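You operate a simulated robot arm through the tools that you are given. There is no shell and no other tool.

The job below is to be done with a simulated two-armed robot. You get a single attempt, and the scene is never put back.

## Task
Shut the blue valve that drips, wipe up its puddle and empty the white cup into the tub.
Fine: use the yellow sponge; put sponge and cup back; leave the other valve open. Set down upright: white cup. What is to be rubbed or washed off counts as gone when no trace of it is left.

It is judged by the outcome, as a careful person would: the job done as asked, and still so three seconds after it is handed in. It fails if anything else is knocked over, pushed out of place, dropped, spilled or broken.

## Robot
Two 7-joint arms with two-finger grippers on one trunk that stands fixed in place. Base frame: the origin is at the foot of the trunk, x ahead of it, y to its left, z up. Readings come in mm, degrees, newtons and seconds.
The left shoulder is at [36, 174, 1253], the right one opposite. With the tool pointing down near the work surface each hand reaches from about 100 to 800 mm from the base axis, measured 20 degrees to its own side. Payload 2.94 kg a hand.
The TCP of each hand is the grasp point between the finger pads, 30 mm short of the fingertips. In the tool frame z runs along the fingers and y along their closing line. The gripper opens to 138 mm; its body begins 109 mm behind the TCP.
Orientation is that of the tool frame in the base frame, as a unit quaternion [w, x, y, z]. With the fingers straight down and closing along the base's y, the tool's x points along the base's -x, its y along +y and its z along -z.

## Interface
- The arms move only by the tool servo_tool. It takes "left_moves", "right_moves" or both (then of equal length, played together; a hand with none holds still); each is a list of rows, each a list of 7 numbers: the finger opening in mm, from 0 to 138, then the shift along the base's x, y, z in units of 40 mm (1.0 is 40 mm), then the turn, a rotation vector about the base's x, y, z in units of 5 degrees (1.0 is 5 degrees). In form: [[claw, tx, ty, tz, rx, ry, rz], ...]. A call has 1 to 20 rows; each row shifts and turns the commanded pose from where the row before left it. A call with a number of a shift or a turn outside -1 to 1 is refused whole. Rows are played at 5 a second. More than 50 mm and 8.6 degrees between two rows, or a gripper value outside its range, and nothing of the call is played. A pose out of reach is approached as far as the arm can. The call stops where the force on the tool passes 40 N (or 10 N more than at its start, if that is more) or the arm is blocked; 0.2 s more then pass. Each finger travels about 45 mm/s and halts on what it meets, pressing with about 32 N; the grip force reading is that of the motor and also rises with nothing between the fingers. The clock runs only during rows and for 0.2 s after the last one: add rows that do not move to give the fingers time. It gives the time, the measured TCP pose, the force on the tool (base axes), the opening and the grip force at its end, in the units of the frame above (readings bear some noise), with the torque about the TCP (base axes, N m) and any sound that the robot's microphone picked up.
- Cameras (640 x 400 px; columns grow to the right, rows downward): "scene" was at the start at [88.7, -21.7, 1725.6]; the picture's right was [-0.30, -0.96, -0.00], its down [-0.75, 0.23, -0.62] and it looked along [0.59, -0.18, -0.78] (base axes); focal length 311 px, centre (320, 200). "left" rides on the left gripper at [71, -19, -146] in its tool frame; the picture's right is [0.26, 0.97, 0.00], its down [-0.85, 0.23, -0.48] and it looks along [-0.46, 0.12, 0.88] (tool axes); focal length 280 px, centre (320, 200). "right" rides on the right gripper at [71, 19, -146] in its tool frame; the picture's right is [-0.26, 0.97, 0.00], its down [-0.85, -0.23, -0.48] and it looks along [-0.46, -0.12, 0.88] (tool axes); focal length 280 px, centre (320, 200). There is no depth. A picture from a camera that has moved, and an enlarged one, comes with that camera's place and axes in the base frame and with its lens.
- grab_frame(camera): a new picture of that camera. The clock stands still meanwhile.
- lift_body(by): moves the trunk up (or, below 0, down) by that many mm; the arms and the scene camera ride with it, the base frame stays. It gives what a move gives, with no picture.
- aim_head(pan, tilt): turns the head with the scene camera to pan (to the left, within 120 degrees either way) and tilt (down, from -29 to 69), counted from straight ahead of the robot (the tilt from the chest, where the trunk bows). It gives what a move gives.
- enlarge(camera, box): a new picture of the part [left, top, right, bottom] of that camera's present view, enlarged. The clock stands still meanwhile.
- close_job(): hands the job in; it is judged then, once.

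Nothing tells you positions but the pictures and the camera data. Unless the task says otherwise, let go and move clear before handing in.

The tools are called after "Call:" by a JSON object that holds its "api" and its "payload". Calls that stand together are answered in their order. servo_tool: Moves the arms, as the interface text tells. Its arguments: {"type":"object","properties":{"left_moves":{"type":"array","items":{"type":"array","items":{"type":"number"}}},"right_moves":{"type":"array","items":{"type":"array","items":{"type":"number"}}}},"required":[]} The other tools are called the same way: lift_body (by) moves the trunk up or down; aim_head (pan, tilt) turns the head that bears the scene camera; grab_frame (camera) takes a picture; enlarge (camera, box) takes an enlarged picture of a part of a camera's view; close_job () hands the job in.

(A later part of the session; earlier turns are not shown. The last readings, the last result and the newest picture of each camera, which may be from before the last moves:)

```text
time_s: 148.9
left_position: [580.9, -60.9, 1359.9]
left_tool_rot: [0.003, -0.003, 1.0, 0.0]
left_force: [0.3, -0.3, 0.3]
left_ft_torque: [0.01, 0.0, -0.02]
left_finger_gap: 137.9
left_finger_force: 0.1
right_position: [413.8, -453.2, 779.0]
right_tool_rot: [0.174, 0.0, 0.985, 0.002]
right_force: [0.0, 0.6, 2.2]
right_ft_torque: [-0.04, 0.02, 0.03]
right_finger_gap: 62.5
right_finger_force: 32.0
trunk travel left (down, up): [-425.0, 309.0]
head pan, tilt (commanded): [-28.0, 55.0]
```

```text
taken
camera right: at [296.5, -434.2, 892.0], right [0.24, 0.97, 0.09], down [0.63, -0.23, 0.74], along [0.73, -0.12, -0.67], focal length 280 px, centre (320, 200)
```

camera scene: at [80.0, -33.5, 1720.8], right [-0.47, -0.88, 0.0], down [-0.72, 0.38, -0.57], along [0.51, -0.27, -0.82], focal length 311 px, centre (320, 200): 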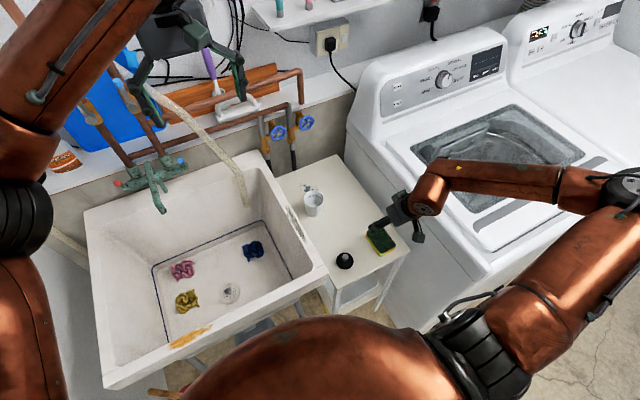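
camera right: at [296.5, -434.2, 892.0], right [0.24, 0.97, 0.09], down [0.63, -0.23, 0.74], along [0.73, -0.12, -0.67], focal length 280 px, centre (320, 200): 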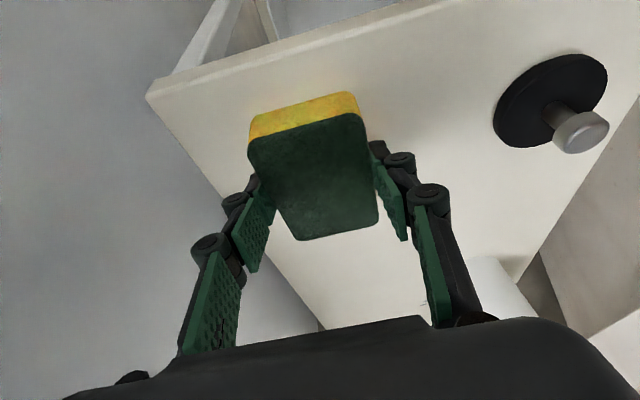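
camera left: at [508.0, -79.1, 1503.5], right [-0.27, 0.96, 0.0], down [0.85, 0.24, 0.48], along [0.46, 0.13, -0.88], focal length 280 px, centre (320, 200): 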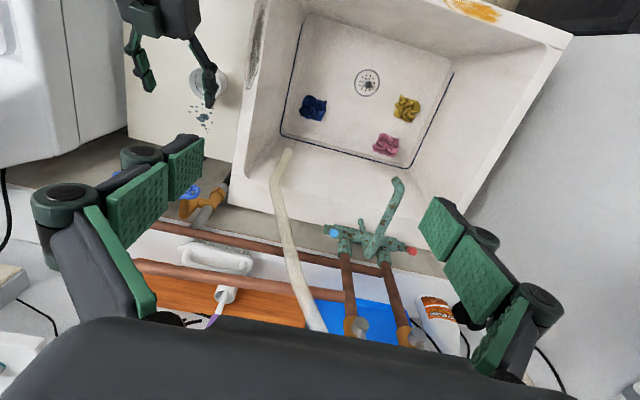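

Gripped at 62.5 mm. Lifting gently and checking for slip.

Call:
{"api": "servo_tool", "payload": {"right_moves": [[40, 0, 0, 0.05, 0, 0, 0], [40, 0, 0, 0.08, 0, 0, 0], [40, 0, 0, 0.1, 0, 0, 0], [40, 0, 0, 0.15, 0, 0, 0], [40, 0, 0, 0.25, 0, 0, 0], [40, 0, 0, 0.35, 0, 0, 0], [40, 0, 0, 0.4, 0, 0, 0], [40, 0, 0, 0.4, 0, 0, 0], [40, 0, 0, 0.4, 0, 0, 0], [40, 0, 0, 0.2, 0, 0, 0]]}}

Call:
{"api": "grab_frame", "payload": {"camera": "right"}}

```text
time_s: 151.1
left_position: [580.5, -62.0, 1359.0]
left_tool_rot: [0.003, -0.002, 1.0, 0.0]
left_force: [-0.9, -0.3, -0.2]
left_ft_torque: [0.0, -0.03, 0.01]
left_finger_gap: 137.8
left_finger_force: 0.1
right_position: [415.9, -453.4, 874.6]
right_tool_rot: [0.174, 0.0, 0.985, 0.002]
right_force: [-0.6, -0.1, -0.2]
right_ft_torque: [0.03, -0.03, -0.02]
right_finger_gap: 62.9
right_finger_force: 32.3
trunk travel left (down, up): [-425.0, 309.0]
head pan, tilt (commanded): [-28.0, 55.0]
```

```text
taken
camera right: at [297.6, -434.3, 987.4], right [0.25, 0.96, 0.09], down [0.63, -0.23, 0.74], along [0.73, -0.12, -0.67], focal length 280 px, centre (320, 200)
```

right: 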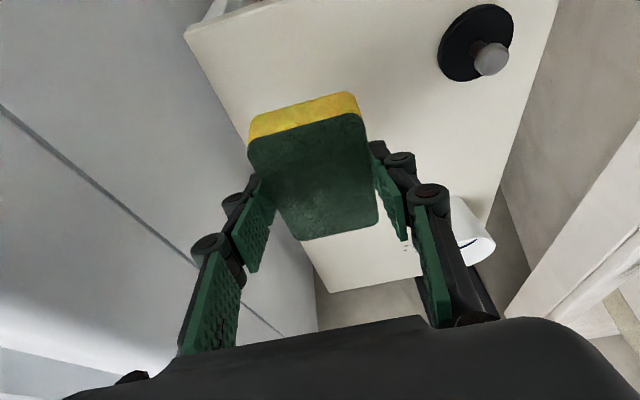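

The sponge holds firmly. I'll carry it along the right side of the table at a safe height to the far end, to the right of the puddle.

Call:
{"api": "servo_tool", "payload": {"right_moves": [[40, 0.3, 0.05, 0, 0, 0, 0], [40, 0.6, 0.06, 0, 0, 0, 0], [40, 0.7, 0.06, 0, 0, 0, 0], [40, 0.7, 0.06, 0, 0, 0, 0], [40, 0.7, 0.06, 0, 0, 0, 0], [40, 0.7, 0.06, 0, 0, 0, 0], [40, 0.7, 0.06, 0, 0, 0, 0], [40, 0.7, 0.06, 0, 0, 0, 0], [40, 0.7, 0.06, 0, 0, 0, 0], [40, 0.7, 0.06, 0, 0, 0, 0], [40, 0.6, 0.06, 0, 0, 0, 0], [40, 0.5, 0.05, 0, 0, 0, 0], [40, 0.3, 0, 0, 0, 0, 0]]}}

Call:
{"api": "grab_frame", "payload": {"camera": "right"}}

Call:
{"api": "grab_frame", "payload": {"camera": "scene"}}

Call:
{"api": "grab_frame", "payload": {"camera": "left"}}

```text
time_s: 153.9
left_position: [581.1, -61.2, 1359.3]
left_tool_rot: [0.002, -0.003, 1.0, 0.0]
left_force: [-0.1, -1.0, 0.0]
left_ft_torque: [-0.01, -0.01, -0.03]
left_finger_gap: 138.2
left_finger_force: 0.1
right_position: [730.1, -424.9, 873.5]
right_tool_rot: [0.174, 0.0, 0.985, 0.002]
right_force: [-0.3, 0.6, -0.2]
right_ft_torque: [-0.01, 0.01, -0.01]
right_finger_gap: 63.0
right_finger_force: 32.7
trunk travel left (down, up): [-425.0, 309.0]
head pan, tilt (commanded): [-28.0, 55.0]
```

```text
taken
camera right: at [612.8, -406.2, 986.5], right [0.24, 0.97, 0.09], down [0.63, -0.23, 0.74], along [0.73, -0.12, -0.67], focal length 280 px, centre (320, 200)
```

right: 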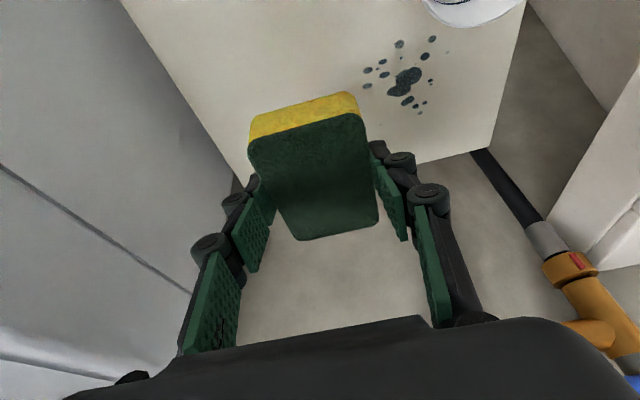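

```text
taken
camera scene: at [80.8, -33.1, 1720.7], right [-0.47, -0.88, 0.0], down [-0.72, 0.38, -0.57], along [0.51, -0.27, -0.82], focal length 311 px, centre (320, 200)
```

scene: 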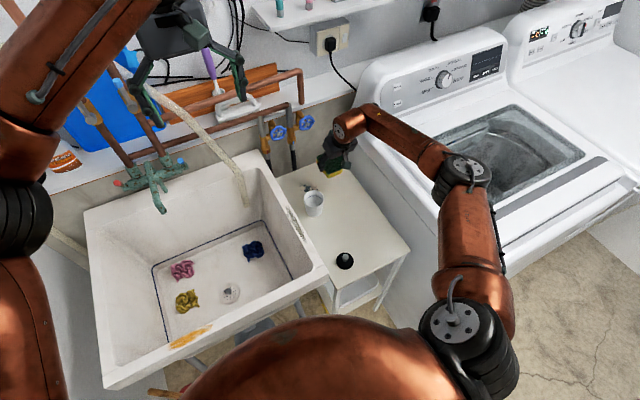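

```text
taken
camera left: at [508.6, -79.4, 1503.3], right [-0.27, 0.96, 0.0], down [0.85, 0.24, 0.48], along [0.46, 0.13, -0.88], focal length 280 px, centre (320, 200)
```

left: 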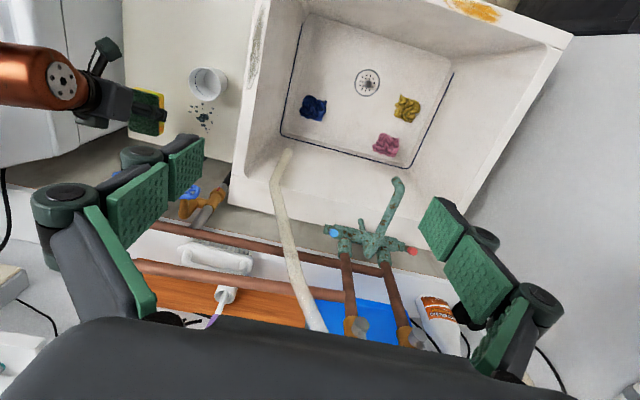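

The puddle spans x≈711–788, y≈-376…-299; with TCP x=740 the sponge covers that whole x band and stays ~29 mm from the cup. I'll lower the sponge onto the table to the right of the puddle.

Call:
{"api": "servo_tool", "payload": {"right_moves": [[40, 0.15, 0, -0.3, 0, 0, 0], [40, 0.1, 0, -0.5, 0, 0, 0], [40, 0, 0, -0.5, 0, 0, 0], [40, 0, 0, -0.4, 0, 0, 0], [40, 0, 0, -0.3, 0, 0, 0], [40, 0, 0, -0.15, 0, 0, 0], [40, 0, 0, -0.05, 0, 0, 0], [40, 0, 0, 0, 0, 0, 0]]}}

Call:
{"api": "grab_frame", "payload": {"camera": "right"}}

```text
time_s: 155.7
left_position: [581.1, -60.6, 1359.3]
left_tool_rot: [0.003, -0.002, 1.0, 0.001]
left_force: [0.7, 1.0, -0.3]
left_ft_torque: [0.01, 0.03, -0.01]
left_finger_gap: 137.8
left_finger_force: 0.1
right_position: [738.0, -425.5, 833.8]
right_tool_rot: [0.175, 0.001, 0.985, 0.0]
right_force: [0.9, -0.2, 0.5]
right_ft_torque: [0.01, -0.01, -0.02]
right_finger_gap: 62.8
right_finger_force: 32.0
right hand out of reach, approached as far as the arm can: row 3, 4, 5, 6
trunk travel left (down, up): [-425.0, 309.0]
head pan, tilt (commanded): [-28.0, 55.0]
```

```text
taken
camera right: at [621.2, -405.3, 946.2], right [0.25, 0.96, 0.09], down [0.63, -0.23, 0.74], along [0.73, -0.13, -0.67], focal length 280 px, centre (320, 200)
```

right: 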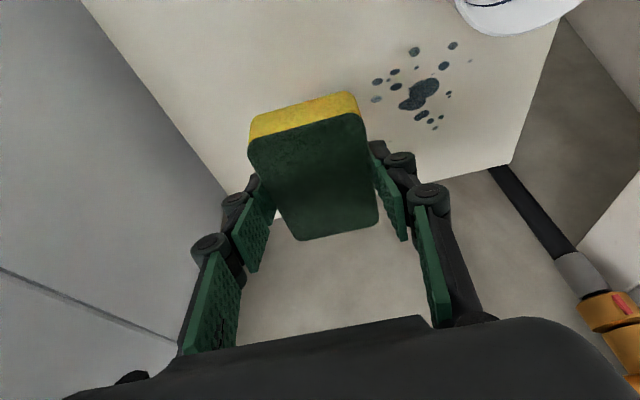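

The arm can't get lower at this extension, so I'll raise the hand, lower the trunk by 90 mm (there was ample clearance at -100 earlier), and come back down.

Call:
{"api": "servo_tool", "payload": {"right_moves": [[40, 0, 0, 0.4, 0, 0, 0], [40, 0, 0, 0.6, 0, 0, 0], [40, 0, 0, 0.6, 0, 0, 0], [40, 0, 0, 0.6, 0, 0, 0], [40, 0, 0, 0.2, 0, 0, 0]]}}

Call:
{"api": "lift_body", "payload": {"by": -90}}

Call:
{"api": "grab_frame", "payload": {"camera": "scene"}}

Call:
{"api": "grab_frame", "payload": {"camera": "right"}}

```text
time_s: 156.9
left_position: [581.4, -60.8, 1359.0]
left_tool_rot: [0.002, -0.002, 1.0, 0.001]
left_force: [-0.4, 0.7, 0.9]
left_ft_torque: [0.0, 0.03, -0.01]
left_finger_gap: 138.4
left_finger_force: 0.0
right_position: [740.1, -426.4, 928.8]
right_tool_rot: [0.174, 0.0, 0.985, 0.001]
right_force: [0.3, 0.7, -0.7]
right_ft_torque: [0.01, -0.02, 0.01]
right_finger_gap: 62.9
right_finger_force: 31.7
trunk travel left (down, up): [-425.0, 309.0]
head pan, tilt (commanded): [-28.0, 55.0]
```

```text
time_s: 158.1
left_position: [579.3, -60.9, 1270.1]
left_tool_rot: [0.003, -0.002, 1.0, 0.0]
left_force: [-0.2, 0.0, 0.5]
left_ft_torque: [-0.04, -0.01, -0.01]
left_finger_gap: 138.4
left_finger_force: 0.0
right_position: [739.1, -426.1, 838.8]
right_tool_rot: [0.176, 0.0, 0.984, 0.001]
right_force: [0.1, -0.7, 0.6]
right_ft_torque: [0.0, -0.03, 0.05]
right_finger_gap: 63.0
right_finger_force: 32.2
trunk travel left (down, up): [-335.0, 399.0]
head pan, tilt (commanded): [-28.0, 55.0]
```

```text
taken
camera scene: at [119.4, -33.0, 1630.6], right [-0.47, -0.88, 0.0], down [-0.72, 0.38, -0.57], along [0.51, -0.27, -0.82], focal length 311 px, centre (320, 200)
```

scene: 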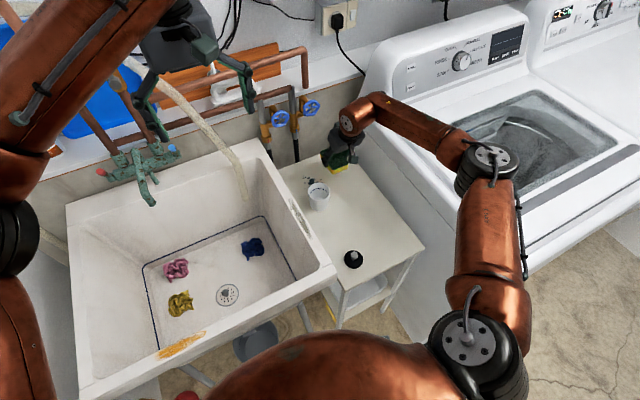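

```text
taken
camera right: at [621.7, -406.3, 951.3], right [0.25, 0.96, 0.09], down [0.63, -0.23, 0.74], along [0.73, -0.12, -0.67], focal length 280 px, centre (320, 200)
```

right: 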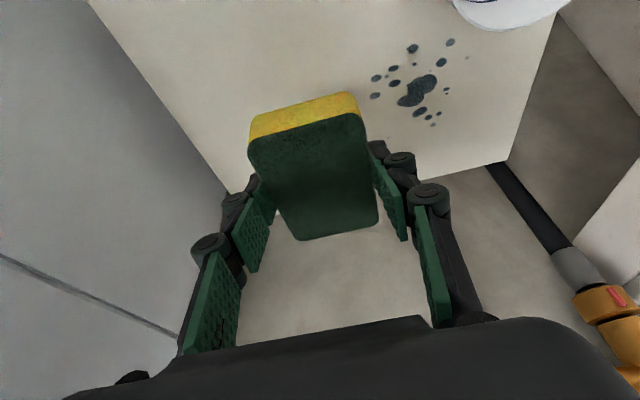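

Clear and steady. Now lowering the sponge toward the table, in guarded steps near the end.

Call:
{"api": "servo_tool", "payload": {"right_moves": [[40, 0.02, 0, -0.4, 0, 0, 0], [40, 0, 0, -0.5, 0, 0, 0], [40, 0, 0, -0.3, 0, 0, 0], [40, 0, 0, -0.12, 0, 0, 0], [40, 0, 0, 0, 0, 0, 0]]}}

Call:
{"api": "servo_tool", "payload": {"right_moves": [[40, 0, 0, -0.05, 0, 0, 0], [40, 0, 0, -0.03, 0, 0, 0], [40, 0, 0, 0, 0, 0, 0]]}}

Call:
{"api": "grab_frame", "payload": {"camera": "right"}}

```text
time_s: 159.3
left_position: [580.3, -62.0, 1269.4]
left_tool_rot: [0.001, -0.003, 1.0, 0.001]
left_force: [0.3, 0.9, -0.6]
left_ft_torque: [0.02, 0.01, -0.01]
left_finger_gap: 137.9
left_finger_force: 0.1
right_position: [741.2, -426.3, 784.1]
right_tool_rot: [0.174, 0.0, 0.985, 0.002]
right_force: [0.8, 0.5, 0.4]
right_ft_torque: [-0.03, 0.04, -0.02]
right_finger_gap: 63.3
right_finger_force: 32.3
trunk travel left (down, up): [-335.0, 399.0]
head pan, tilt (commanded): [-28.0, 55.0]
```

```text
time_s: 160.1
left_position: [582.5, -61.2, 1269.0]
left_tool_rot: [0.002, -0.003, 1.0, 0.0]
left_force: [-0.4, -0.6, 0.3]
left_ft_torque: [0.0, 0.01, 0.0]
left_finger_gap: 137.8
left_finger_force: 0.0
right_position: [740.0, -426.5, 781.6]
right_tool_rot: [0.174, 0.0, 0.985, 0.002]
right_force: [0.6, -0.1, -1.0]
right_ft_torque: [-0.03, 0.02, -0.01]
right_finger_gap: 62.8
right_finger_force: 32.1
trunk travel left (down, up): [-335.0, 399.0]
head pan, tilt (commanded): [-28.0, 55.0]
```

```text
taken
camera right: at [623.2, -406.3, 894.5], right [0.25, 0.96, 0.09], down [0.63, -0.23, 0.74], along [0.73, -0.12, -0.67], focal length 280 px, centre (320, 200)
```

right: 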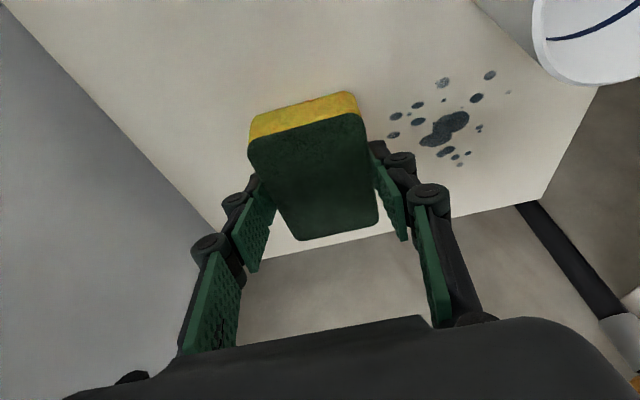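

Call:
{"api": "servo_tool", "payload": {"right_moves": [[40, 0, 0, -0.04, 0, 0, 0], [40, 0, 0, -0.03, 0, 0, 0], [40, 0, 0, 0, 0, 0, 0]]}}

```text
time_s: 160.9
left_position: [581.0, -61.8, 1268.9]
left_tool_rot: [0.003, -0.003, 1.0, -0.001]
left_force: [0.1, 0.9, 0.4]
left_ft_torque: [-0.03, 0.01, 0.01]
left_finger_gap: 138.1
left_finger_force: 0.0
right_position: [739.9, -423.9, 780.2]
right_tool_rot: [0.176, 0.0, 0.984, 0.002]
right_force: [0.6, -0.7, 2.7]
right_ft_torque: [-0.07, 0.0, -0.03]
right_finger_gap: 62.9
right_finger_force: 32.1
trunk travel left (down, up): [-335.0, 399.0]
head pan, tilt (commanded): [-28.0, 55.0]
```

Light contact (2.7 N). Press a touch more and stroke left across the puddle.

Call:
{"api": "servo_tool", "payload": {"right_moves": [[40, 0, 0, -0.03, 0, 0, 0], [40, 0, 0.2, 0, 0, 0, 0], [40, 0, 0.25, 0, 0, 0, 0], [40, 0, 0.25, 0, 0, 0, 0], [40, 0, 0.25, 0, 0, 0, 0], [40, 0, 0.25, 0, 0, 0, 0], [40, 0, 0.25, 0, 0, 0, 0]]}}

Call:
{"api": "grab_frame", "payload": {"camera": "right"}}

Call:
{"api": "grab_frame", "payload": {"camera": "left"}}

```text
time_s: 162.5
left_position: [579.2, -61.4, 1270.0]
left_tool_rot: [0.003, -0.003, 1.0, 0.0]
left_force: [0.1, -0.2, -0.4]
left_ft_torque: [0.0, -0.01, -0.01]
left_finger_gap: 137.9
left_finger_force: 0.1
right_position: [739.3, -368.8, 779.1]
right_tool_rot: [0.175, 0.001, 0.985, 0.001]
right_force: [-1.1, -12.2, 16.5]
right_ft_torque: [-0.52, -0.19, -0.21]
right_finger_gap: 62.8
right_finger_force: 31.6
trunk travel left (down, up): [-335.0, 399.0]
head pan, tilt (commanded): [-28.0, 55.0]
```

```text
taken
camera right: at [622.0, -348.1, 891.5], right [0.25, 0.96, 0.09], down [0.63, -0.23, 0.74], along [0.73, -0.12, -0.67], focal length 280 px, centre (320, 200)
```

right: 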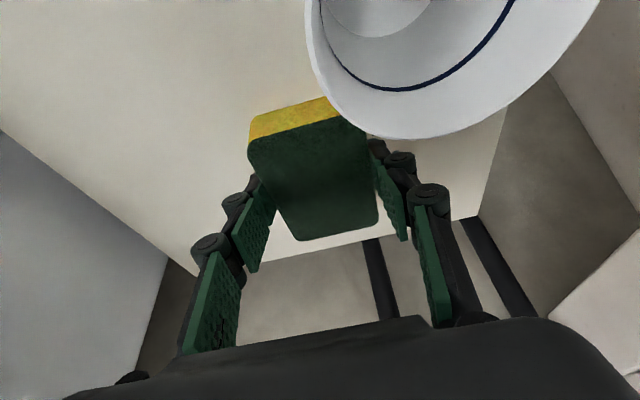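

```text
taken
camera left: at [506.5, -79.6, 1414.1], right [-0.27, 0.96, 0.0], down [0.84, 0.23, 0.48], along [0.46, 0.13, -0.88], focal length 280 px, centre (320, 200)
```

left: 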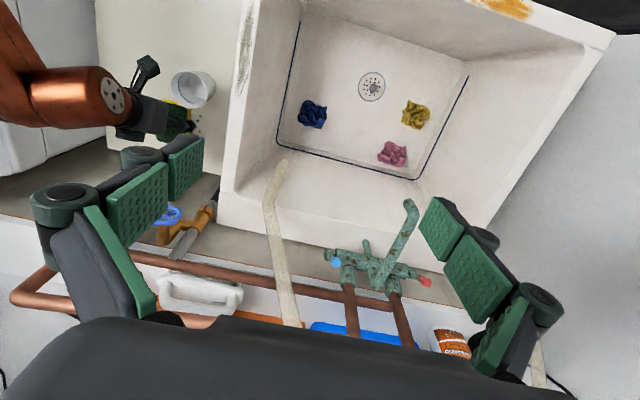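

Call:
{"api": "enlarge", "payload": {"camera": "left", "box": [100, 50, 240, 170]}}

Call:
{"api": "enlarge", "payload": {"camera": "scene", "box": [280, 130, 400, 230]}}

```text
3.33 times, centred on (170, 110) of left
camera zoom: at [506.5, -79.6, 1414.1], right [-0.27, 0.96, 0.0], down [0.84, 0.23, 0.48], along [0.46, 0.13, -0.88], focal length 935 px, centre (820, 500)
```

zoom: 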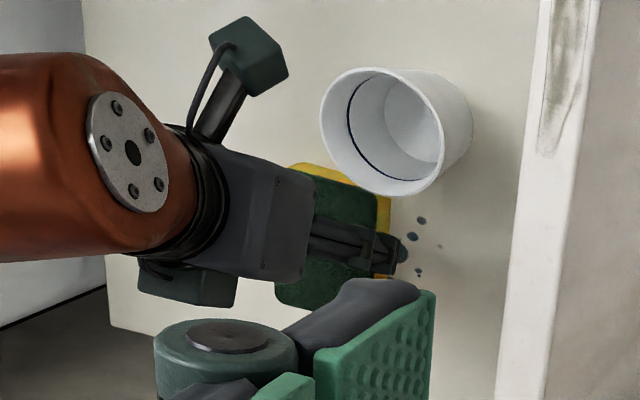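

```text
4.00 times, centred on (340, 180) of scene
camera zoom: at [118.3, -33.3, 1630.5], right [-0.47, -0.88, 0.0], down [-0.72, 0.38, -0.57], along [0.51, -0.27, -0.82], focal length 1245 px, centre (240, 280)
```

zoom: 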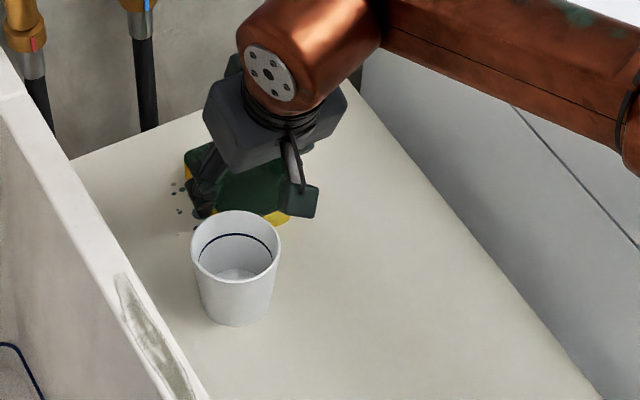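

Going well with a clear gap to the cup. Continuing the stroke to the far side of the puddle.

Call:
{"api": "servo_tool", "payload": {"right_moves": [[40, 0, 0.25, 0, 0, 0, 0], [40, 0, 0.25, 0, 0, 0, 0], [40, 0, 0.25, 0, 0, 0, 0], [40, 0, 0.25, 0, 0, 0, 0], [40, 0, 0.25, 0, 0, 0, 0], [40, 0, 0.25, 0, 0, 0, 0], [40, 0, 0.2, 0, 0, 0, 0]]}}

Call:
{"api": "enlarge", "payload": {"camera": "left", "box": [100, 50, 240, 170]}}

Call:
{"api": "enlarge", "payload": {"camera": "scene", "box": [280, 130, 400, 230]}}

Call:
{"api": "grab_frame", "payload": {"camera": "right"}}

```text
time_s: 164.1
left_position: [580.3, -60.4, 1269.1]
left_tool_rot: [0.002, -0.002, 1.0, -0.001]
left_force: [0.1, -0.2, 0.4]
left_ft_torque: [0.02, -0.01, -0.01]
left_finger_gap: 138.1
left_finger_force: 0.0
right_position: [739.0, -300.6, 779.3]
right_tool_rot: [0.175, -0.001, 0.985, 0.002]
right_force: [0.9, -9.4, 14.3]
right_ft_torque: [-0.34, -0.23, -0.15]
right_finger_gap: 63.1
right_finger_force: 32.4
trunk travel left (down, up): [-335.0, 399.0]
head pan, tilt (commanded): [-28.0, 55.0]
```

```text
3.33 times, centred on (170, 110) of left
camera zoom: at [506.9, -79.8, 1413.9], right [-0.27, 0.96, 0.0], down [0.84, 0.24, 0.48], along [0.46, 0.13, -0.88], focal length 935 px, centre (820, 500)
```

zoom: 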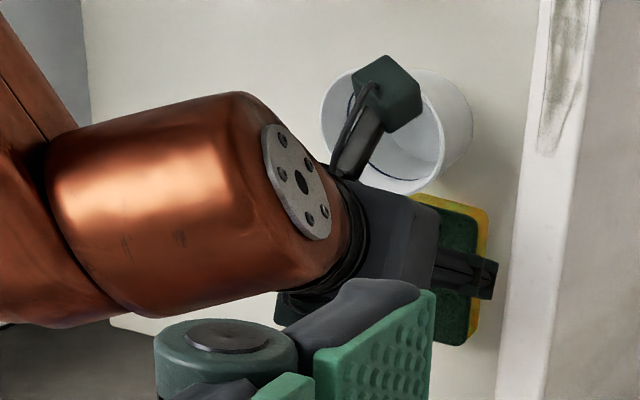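

```text
4.00 times, centred on (340, 180) of scene
camera zoom: at [118.7, -33.6, 1630.4], right [-0.47, -0.88, 0.0], down [-0.72, 0.38, -0.57], along [0.51, -0.27, -0.82], focal length 1245 px, centre (240, 280)
```

zoom: 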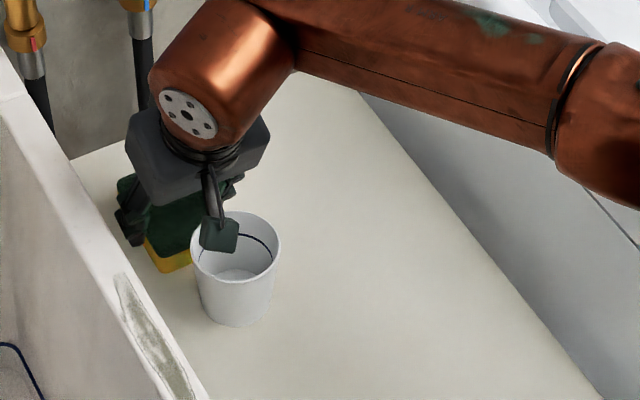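

```text
taken
camera right: at [621.5, -280.8, 891.4], right [0.24, 0.96, 0.09], down [0.63, -0.23, 0.74], along [0.73, -0.12, -0.67], focal length 280 px, centre (320, 200)
```

right: 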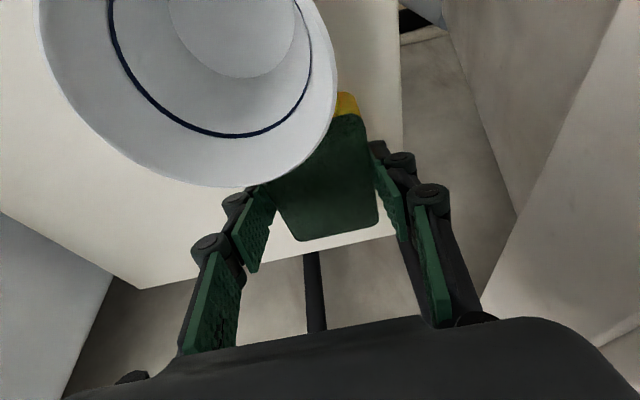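

The cup is untouched. I'll shift 8 mm further out and stroke back to the right, then look at the surface.

Call:
{"api": "servo_tool", "payload": {"right_moves": [[40, 0.2, 0, 0, 0, 0, 0], [40, 0, -0.25, 0, 0, 0, 0], [40, 0, -0.3, 0, 0, 0, 0], [40, 0, -0.3, 0, 0, 0, 0], [40, 0, -0.3, 0, 0, 0, 0], [40, 0, -0.3, 0, 0, 0, 0], [40, 0, -0.3, 0, 0, 0, 0], [40, 0, -0.3, 0, 0, 0, 0], [40, 0, -0.3, 0, 0, 0, 0], [40, 0, -0.3, 0, 0, 0, 0], [40, 0, -0.3, 0, 0, 0, 0], [40, 0, -0.25, 0, 0, 0, 0]]}}

Call:
{"api": "grab_frame", "payload": {"camera": "right"}}

Call:
{"api": "enlarge", "payload": {"camera": "left", "box": [100, 50, 240, 170]}}

Call:
{"api": "enlarge", "payload": {"camera": "scene", "box": [280, 130, 400, 230]}}

```text
time_s: 166.7
left_position: [580.2, -60.8, 1268.7]
left_tool_rot: [0.002, -0.003, 1.0, 0.0]
left_force: [0.0, 0.0, -0.5]
left_ft_torque: [0.03, 0.0, 0.05]
left_finger_gap: 138.2
left_finger_force: 0.1
right_position: [748.2, -428.3, 779.1]
right_tool_rot: [0.175, 0.0, 0.985, 0.001]
right_force: [0.1, 4.0, 7.1]
right_ft_torque: [0.18, -0.11, 0.08]
right_finger_gap: 62.9
right_finger_force: 32.5
trunk travel left (down, up): [-335.0, 399.0]
head pan, tilt (commanded): [-28.0, 55.0]
```

```text
taken
camera right: at [630.3, -408.6, 891.4], right [0.25, 0.96, 0.09], down [0.63, -0.23, 0.74], along [0.73, -0.12, -0.67], focal length 280 px, centre (320, 200)
```

right: 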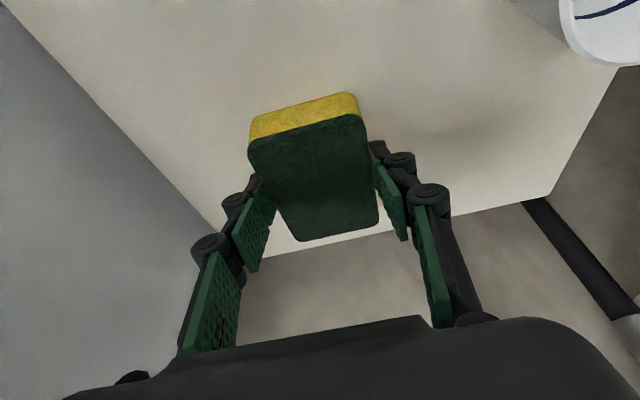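

```text
3.33 times, centred on (170, 110) of left
camera zoom: at [507.5, -78.9, 1413.7], right [-0.27, 0.96, 0.0], down [0.85, 0.24, 0.48], along [0.46, 0.13, -0.88], focal length 935 px, centre (820, 500)
```

zoom: 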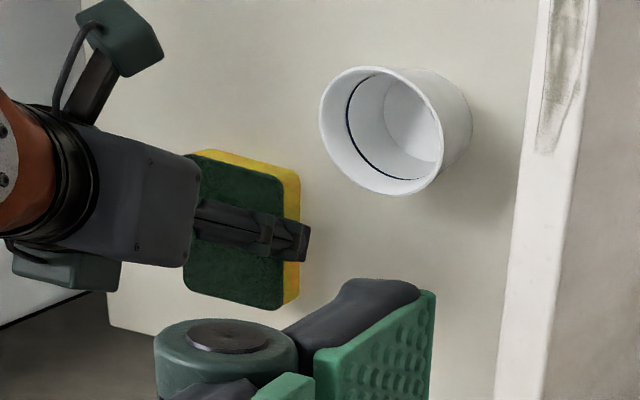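

```text
4.00 times, centred on (340, 180) of scene
camera zoom: at [119.4, -32.4, 1630.4], right [-0.47, -0.88, 0.0], down [-0.72, 0.38, -0.57], along [0.51, -0.27, -0.82], focal length 1245 px, centre (240, 280)
```

zoom: 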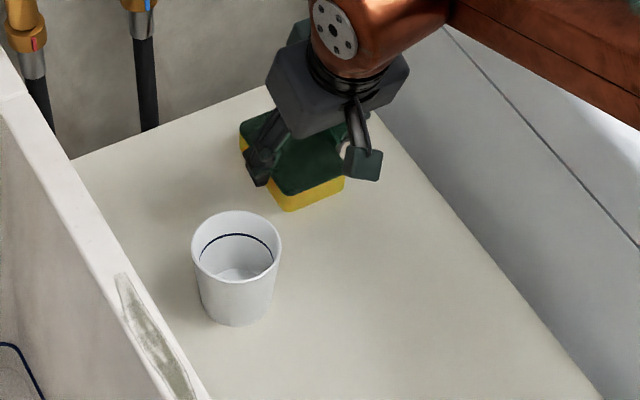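

The puddle looks gone. Let me zoom in for faint traces, including where the stream used to land.

Call:
{"api": "enlarge", "payload": {"camera": "right", "box": [370, 20, 600, 220]}}

Call:
{"api": "enlarge", "payload": {"camera": "left", "box": [155, 60, 235, 150]}}

Call:
{"api": "enlarge", "payload": {"camera": "scene", "box": [290, 145, 350, 195]}}

```text
2.00 times, centred on (485, 120) of right
camera zoom: at [630.3, -408.6, 891.4], right [0.25, 0.96, 0.09], down [0.63, -0.23, 0.74], along [0.73, -0.12, -0.67], focal length 561 px, centre (-10, 360)
```

zoom: 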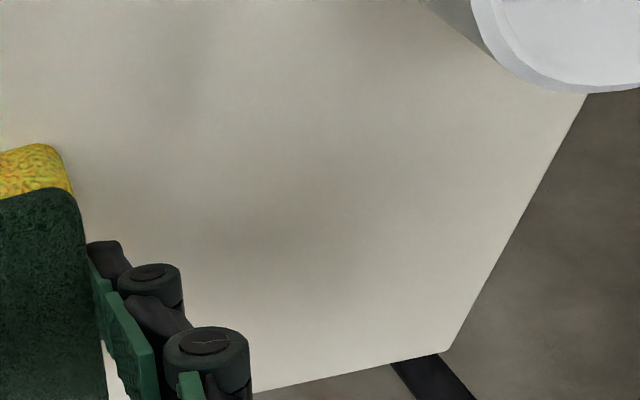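

```text
4.44 times, centred on (195, 105) of left
camera zoom: at [507.5, -78.9, 1413.7], right [-0.27, 0.96, 0.0], down [0.85, 0.24, 0.48], along [0.46, 0.13, -0.88], focal length 1246 px, centre (876, 622)
```

zoom: 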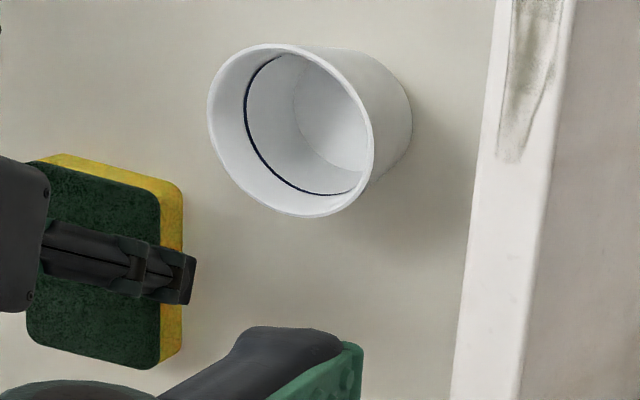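

```text
8.00 times, centred on (320, 170) of scene
camera zoom: at [119.4, -32.4, 1630.4], right [-0.47, -0.88, 0.0], down [-0.72, 0.38, -0.57], along [0.51, -0.27, -0.82], focal length 2490 px, centre (320, 440)
```

zoom: 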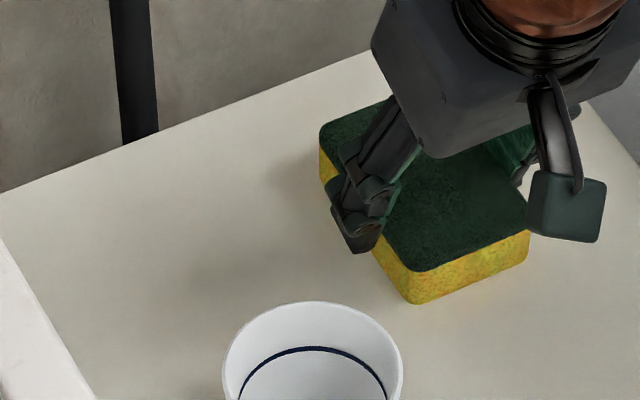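

Clean in all three views. I'll do one more round trip for certainty before lifting off.

Call:
{"api": "servo_tool", "payload": {"right_moves": [[40, -0.25, 0, 0, 0, 0, 0], [40, 0, 0.3, 0, 0, 0, 0], [40, 0, 0.35, 0, 0, 0, 0], [40, 0, 0.35, 0, 0, 0, 0], [40, 0, 0.35, 0, 0, 0, 0], [40, 0, 0.35, 0, 0, 0, 0], [40, 0, 0.35, 0, 0, 0, 0], [40, 0, 0.35, 0, 0, 0, 0], [40, 0, 0.35, 0, 0, 0, 0], [40, 0, 0.3, 0, 0, 0, 0], [40, 0, 0.1, 0, 0, 0, 0]]}}

Call:
{"api": "servo_tool", "payload": {"right_moves": [[40, 0.3, 0, 0, 0, 0, 0], [40, 0, -0.3, 0, 0, 0, 0], [40, 0, -0.35, 0, 0, 0, 0], [40, 0, -0.35, 0, 0, 0, 0], [40, 0, -0.35, 0, 0, 0, 0], [40, 0, -0.35, 0, 0, 0, 0], [40, 0, -0.35, 0, 0, 0, 0], [40, 0, -0.35, 0, 0, 0, 0], [40, 0, -0.35, 0, 0, 0, 0], [40, 0, -0.35, 0, 0, 0, 0], [40, 0, -0.1, 0, 0, 0, 0]]}}

Call:
{"api": "grab_frame", "payload": {"camera": "right"}}

Call:
{"api": "enlarge", "payload": {"camera": "left", "box": [100, 50, 240, 170]}}

```text
time_s: 169.1
left_position: [578.3, -62.0, 1270.0]
left_tool_rot: [0.003, -0.002, 1.0, 0.001]
left_force: [1.0, -0.4, -0.6]
left_ft_torque: [0.02, -0.02, 0.0]
left_finger_gap: 138.0
left_finger_force: 0.1
right_position: [738.6, -302.6, 779.3]
right_tool_rot: [0.176, 0.001, 0.984, 0.001]
right_force: [-0.6, -11.1, 16.3]
right_ft_torque: [-0.39, -0.15, -0.13]
right_finger_gap: 63.0
right_finger_force: 31.9
trunk travel left (down, up): [-335.0, 399.0]
head pan, tilt (commanded): [-28.0, 55.0]
```

```text
time_s: 171.5
left_position: [579.9, -60.2, 1268.8]
left_tool_rot: [0.002, -0.003, 1.0, 0.0]
left_force: [-0.3, 0.8, 0.2]
left_ft_torque: [0.0, 0.02, 0.01]
left_finger_gap: 138.2
left_finger_force: 0.0
right_position: [749.7, -429.6, 777.8]
right_tool_rot: [0.176, 0.0, 0.984, 0.0]
right_force: [1.2, 7.3, 10.0]
right_ft_torque: [0.23, -0.15, 0.08]
right_finger_gap: 63.3
right_finger_force: 31.7
trunk travel left (down, up): [-335.0, 399.0]
head pan, tilt (commanded): [-28.0, 55.0]
```

```text
taken
camera right: at [631.6, -410.0, 890.7], right [0.25, 0.97, 0.09], down [0.63, -0.23, 0.74], along [0.73, -0.12, -0.67], focal length 280 px, centre (320, 200)
```

right: 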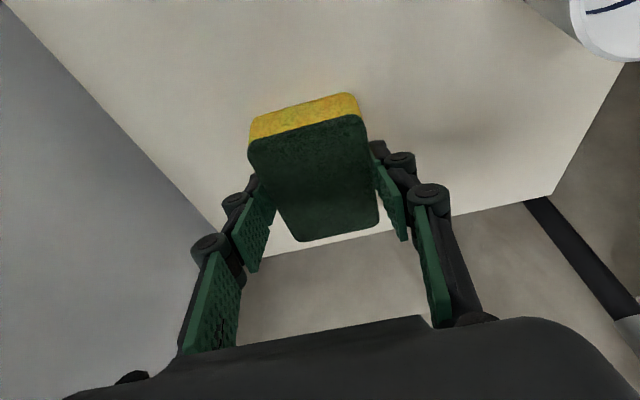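

```text
3.33 times, centred on (170, 110) of left
camera zoom: at [507.2, -78.0, 1413.8], right [-0.27, 0.96, 0.0], down [0.84, 0.24, 0.48], along [0.46, 0.13, -0.88], focal length 935 px, centre (820, 500)
```

zoom: 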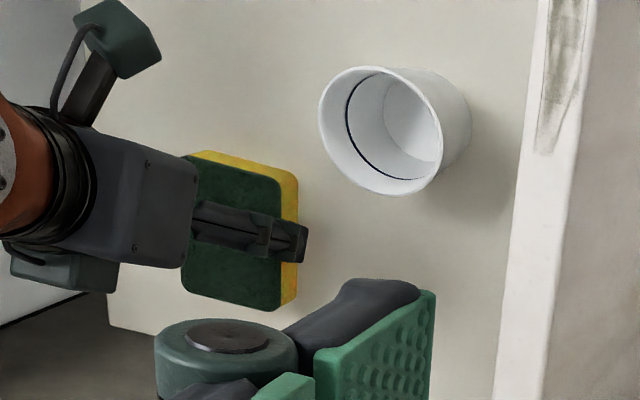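

Still clean, and the sponge hasn't shifted in the grip. Lifting off, raising the trunk back to its starting height, then returning the sponge.

Call:
{"api": "servo_tool", "payload": {"right_moves": [[40, 0, 0, 0.1, 0, 0, 0], [40, 0, 0, 0.3, 0, 0, 0], [40, 0, 0, 0.4, 0, 0, 0], [40, 0, 0, 0.4, 0, 0, 0], [40, 0, 0, 0.4, 0, 0, 0], [40, 0, 0, 0.3, 0, 0, 0], [40, 0, 0, 0.1, 0, 0, 0]]}}

Call:
{"api": "lift_body", "payload": {"by": 90}}

Call:
{"api": "grab_frame", "payload": {"camera": "right"}}

Call:
{"api": "grab_frame", "payload": {"camera": "scene"}}

```text
time_s: 173.1
left_position: [580.3, -61.8, 1268.9]
left_tool_rot: [0.002, -0.003, 1.0, 0.0]
left_force: [-0.5, -0.6, -0.6]
left_ft_torque: [0.01, -0.02, 0.04]
left_finger_gap: 138.0
left_finger_force: 0.1
right_position: [751.6, -430.7, 858.1]
right_tool_rot: [0.175, 0.0, 0.985, 0.002]
right_force: [0.0, -0.3, 0.2]
right_ft_torque: [0.01, -0.04, 0.01]
right_finger_gap: 62.9
right_finger_force: 32.4
trunk travel left (down, up): [-335.0, 399.0]
head pan, tilt (commanded): [-28.0, 55.0]
```

```text
time_s: 174.4
left_position: [581.5, -61.0, 1358.6]
left_tool_rot: [0.002, -0.004, 1.0, 0.001]
left_force: [0.4, -0.3, -0.9]
left_ft_torque: [0.01, 0.02, -0.04]
left_finger_gap: 138.3
left_finger_force: 0.1
right_position: [751.9, -430.7, 946.0]
right_tool_rot: [0.173, 0.0, 0.985, 0.002]
right_force: [0.9, 0.0, 0.2]
right_ft_torque: [0.0, -0.01, 0.0]
right_finger_gap: 63.0
right_finger_force: 32.4
trunk travel left (down, up): [-425.0, 309.0]
head pan, tilt (commanded): [-28.0, 55.0]
```

```text
taken
camera right: at [633.3, -410.8, 1059.1], right [0.25, 0.96, 0.09], down [0.63, -0.23, 0.74], along [0.73, -0.12, -0.67], focal length 280 px, centre (320, 200)
```

right: 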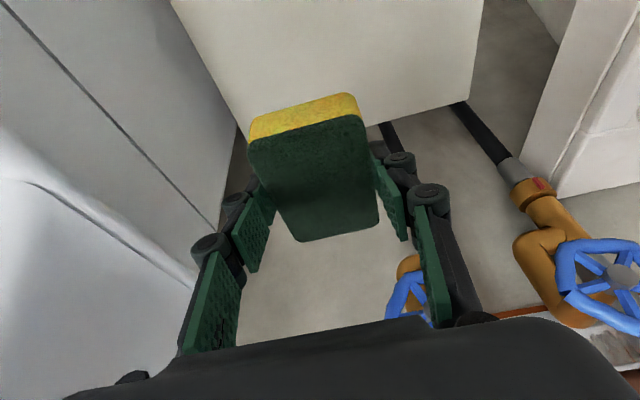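

```text
taken
camera scene: at [81.3, -33.7, 1720.6], right [-0.47, -0.88, 0.0], down [-0.72, 0.38, -0.57], along [0.51, -0.27, -0.82], focal length 311 px, centre (320, 200)
```

scene: 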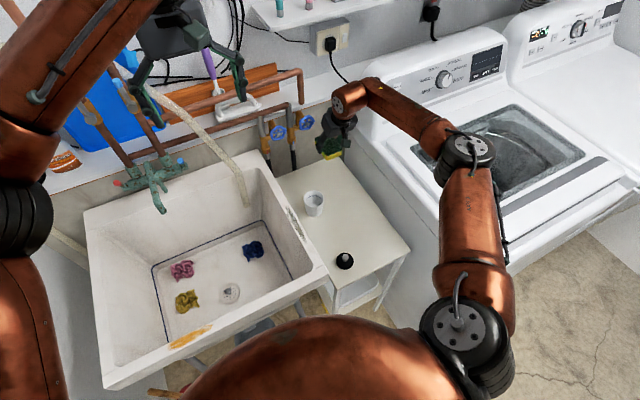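

Everything is clear. Carrying the sponge back above its original place.

Call:
{"api": "servo_tool", "payload": {"right_moves": [[40, -0.4, 0, 0, 0, 0, 0], [40, -0.6, -0.03, 0, 0, 0, 0], [40, -0.7, -0.05, 0, 0, 0, 0], [40, -0.7, -0.05, -0.1, 0, 0, 0], [40, -0.7, -0.05, -0.2, 0, 0, 0], [40, -0.7, -0.05, -0.2, 0, 0, 0], [40, -0.7, -0.05, -0.2, 0, 0, 0], [40, -0.7, -0.05, -0.2, 0, 0, 0], [40, -0.7, -0.05, -0.2, 0, 0, 0], [40, -0.7, -0.05, -0.2, 0, 0, 0], [40, -0.7, -0.05, -0.2, 0, 0, 0], [40, -0.6, -0.05, -0.2, 0, 0, 0], [40, -0.25, -0.03, -0.2, 0, 0, 0], [40, 0, 0, 0, 0, 0, 0]]}}

Call:
{"api": "grab_frame", "payload": {"camera": "right"}}

Call:
{"api": "grab_frame", "payload": {"camera": "scene"}}

```text
time_s: 177.4
left_position: [581.4, -61.4, 1358.9]
left_tool_rot: [0.002, -0.002, 1.0, 0.001]
left_force: [-0.2, 0.6, -0.8]
left_ft_torque: [0.01, 0.01, 0.04]
left_finger_gap: 138.1
left_finger_force: 0.1
right_position: [424.3, -453.3, 871.6]
right_tool_rot: [0.176, 0.0, 0.984, 0.001]
right_force: [0.5, -0.4, -0.6]
right_ft_torque: [0.02, 0.0, -0.01]
right_finger_gap: 62.9
right_finger_force: 31.8
trunk travel left (down, up): [-425.0, 309.0]
head pan, tilt (commanded): [-28.0, 55.0]
```

```text
taken
camera right: at [307.0, -432.9, 984.2], right [0.24, 0.97, 0.09], down [0.63, -0.23, 0.74], along [0.73, -0.12, -0.67], focal length 280 px, centre (320, 200)
```

right: 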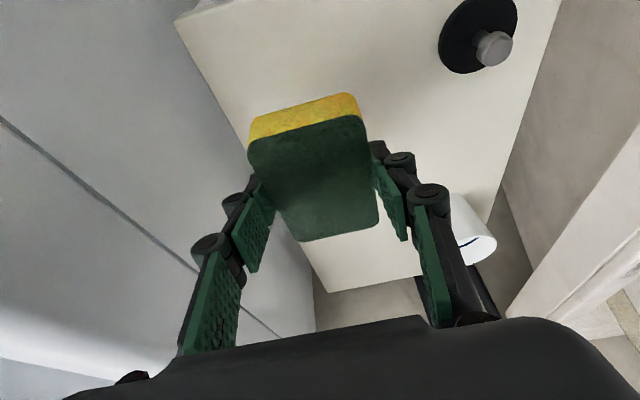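

```text
taken
camera scene: at [80.3, -33.3, 1720.8], right [-0.47, -0.88, 0.0], down [-0.72, 0.38, -0.57], along [0.51, -0.27, -0.82], focal length 311 px, centre (320, 200)
```

scene: 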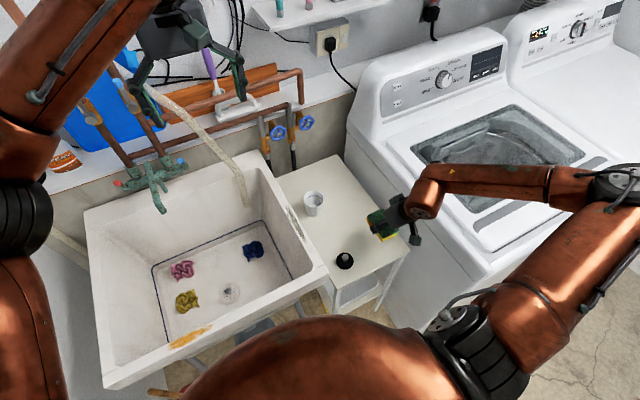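

Call:
{"api": "servo_tool", "payload": {"right_moves": [[40, -0.16, 0, -0.3, 0, 0, 0], [40, -0.1, 0, -0.5, 0, 0, 0], [40, 0, 0, -0.5, 0, 0, 0], [40, 0, 0, -0.4, 0, 0, 0], [40, 0, 0, -0.3, 0, 0, 0], [40, 0, 0, -0.15, 0, 0, 0], [40, 0, 0, -0.06, 0, 0, 0], [40, 0, 0, 0, 0, 0, 0]]}}

Call:
{"api": "servo_tool", "payload": {"right_moves": [[40, 0, 0, -0.05, 0, 0, 0], [40, 0, 0, 0, 0, 0, 0]]}}

```text
time_s: 179.2
left_position: [580.3, -61.6, 1360.1]
left_tool_rot: [0.002, -0.003, 1.0, 0.0]
left_force: [-0.2, 0.6, -0.9]
left_ft_torque: [0.01, -0.01, 0.04]
left_finger_gap: 137.9
left_finger_force: 0.1
right_position: [413.8, -452.2, 784.3]
right_tool_rot: [0.174, 0.0, 0.985, 0.002]
right_force: [-0.8, 0.0, -0.5]
right_ft_torque: [0.01, 0.0, 0.0]
right_finger_gap: 62.9
right_finger_force: 32.0
trunk travel left (down, up): [-425.0, 309.0]
head pan, tilt (commanded): [-28.0, 55.0]
```

```text
time_s: 179.8
left_position: [581.2, -61.0, 1358.9]
left_tool_rot: [0.002, -0.003, 1.0, -0.001]
left_force: [0.0, 0.2, 0.1]
left_ft_torque: [0.0, -0.01, 0.03]
left_finger_gap: 137.9
left_finger_force: 0.2
right_position: [412.6, -453.0, 780.4]
right_tool_rot: [0.174, 0.0, 0.985, 0.002]
right_force: [-0.2, 0.7, -0.7]
right_ft_torque: [-0.03, -0.01, -0.01]
right_finger_gap: 63.0
right_finger_force: 32.1
trunk travel left (down, up): [-425.0, 309.0]
head pan, tilt (commanded): [-28.0, 55.0]
```

Call:
{"api": "servo_tool", "payload": {"right_moves": [[40, 0, 0, -0.04, 0, 0, 0], [40, 0, 0, 0, 0, 0, 0]]}}

Call:
{"api": "grab_frame", "payload": {"camera": "right"}}

```text
time_s: 180.4
left_position: [580.8, -62.2, 1358.9]
left_tool_rot: [0.003, -0.003, 1.0, 0.0]
left_force: [0.5, -0.5, -0.4]
left_ft_torque: [0.03, 0.04, 0.01]
left_finger_gap: 138.0
left_finger_force: 0.1
right_position: [413.2, -452.9, 780.4]
right_tool_rot: [0.174, 0.0, 0.985, 0.002]
right_force: [-0.8, -0.9, -0.1]
right_ft_torque: [0.01, -0.05, -0.02]
right_finger_gap: 62.8
right_finger_force: 32.2
trunk travel left (down, up): [-425.0, 309.0]
head pan, tilt (commanded): [-28.0, 55.0]
```

```text
taken
camera right: at [296.5, -433.4, 892.2], right [0.25, 0.96, 0.09], down [0.63, -0.23, 0.74], along [0.73, -0.12, -0.67], focal length 280 px, centre (320, 200)
```

right: 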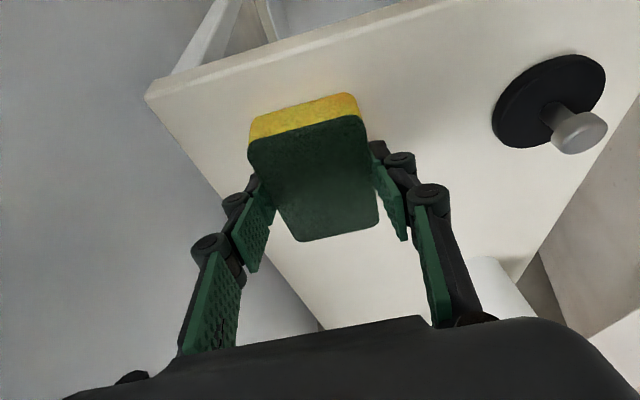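

Call:
{"api": "servo_tool", "payload": {"right_moves": [[40, 0, 0, -0.04, 0, 0, 0], [40, 0, 0, 0, 0, 0, 0]]}}

```text
time_s: 181.0
left_position: [579.9, -61.2, 1358.3]
left_tool_rot: [0.003, -0.003, 1.0, 0.0]
left_force: [0.5, 0.0, -0.7]
left_ft_torque: [0.01, -0.02, 0.01]
left_finger_gap: 138.0
left_finger_force: 0.0
right_position: [414.0, -452.8, 778.3]
right_tool_rot: [0.175, 0.0, 0.985, 0.001]
right_force: [0.5, -0.5, 2.2]
right_ft_torque: [-0.01, -0.01, 0.0]
right_finger_gap: 63.0
right_finger_force: 32.9
trunk travel left (down, up): [-425.0, 309.0]
head pan, tilt (commanded): [-28.0, 55.0]
```

Contact felt (2.2 N) at the original spot. Releasing slowly, then rising straight up.

Call:
{"api": "servo_tool", "payload": {"right_moves": [[62, 0, 0, 0, 0, 0, 0], [66, 0, 0, 0, 0, 0, 0], [72, 0, 0, 0, 0, 0, 0], [80, 0, 0, 0, 0, 0, 0], [90, 0, 0, 0, 0, 0, 0], [98, 0, 0, 0, 0, 0, 0], [98, 0, 0, 0.2, 0, 0, 0], [98, 0, 0, 0.5, 0, 0, 0], [98, 0, 0, 0.8, 0, 0, 0], [98, 0, 0, 0.9, 0, 0, 0], [98, 0, 0, 0.9, 0, 0, 0], [98, 0, 0, 0.9, 0, 0, 0], [98, 0, 0, 0.9, 0, 0, 0]]}}

Call:
{"api": "grab_frame", "payload": {"camera": "right"}}

Call:
{"api": "grab_frame", "payload": {"camera": "scene"}}

```text
time_s: 183.8
left_position: [580.2, -59.2, 1359.6]
left_tool_rot: [0.002, -0.004, 1.0, 0.0]
left_force: [-0.1, 1.0, 0.7]
left_ft_torque: [-0.04, -0.01, -0.01]
left_finger_gap: 138.0
left_finger_force: 0.0
right_position: [414.8, -451.7, 984.5]
right_tool_rot: [0.175, -0.001, 0.985, 0.001]
right_force: [0.5, 0.2, 0.5]
right_ft_torque: [-0.04, -0.01, -0.03]
right_finger_gap: 98.1
right_finger_force: 0.1
trunk travel left (down, up): [-425.0, 309.0]
head pan, tilt (commanded): [-28.0, 55.0]
```

```text
taken
camera right: at [297.3, -431.8, 1095.7], right [0.24, 0.97, 0.09], down [0.63, -0.23, 0.74], along [0.73, -0.12, -0.67], focal length 280 px, centre (320, 200)
```

right: 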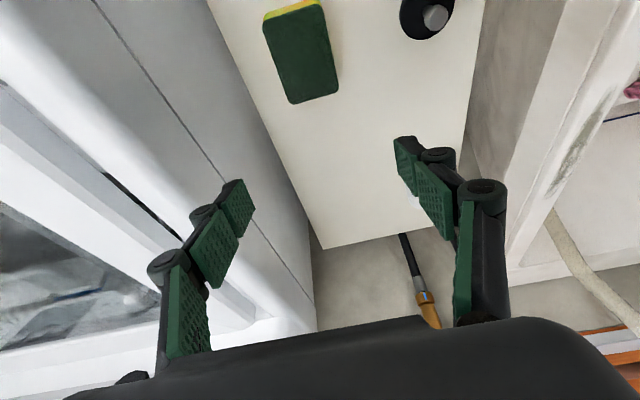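

```text
taken
camera scene: at [79.5, -31.9, 1720.9], right [-0.47, -0.88, 0.0], down [-0.72, 0.38, -0.57], along [0.51, -0.27, -0.82], focal length 311 px, centre (320, 200)
```

scene: 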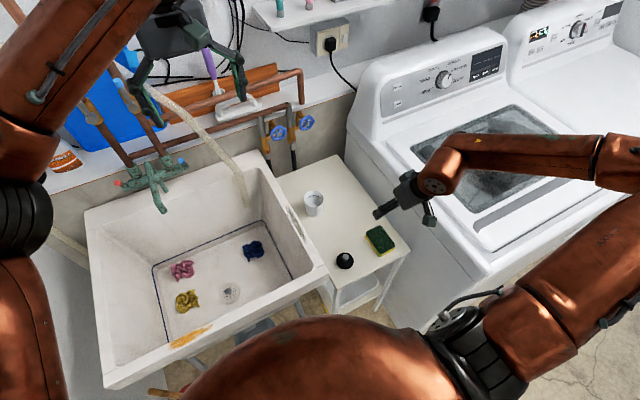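

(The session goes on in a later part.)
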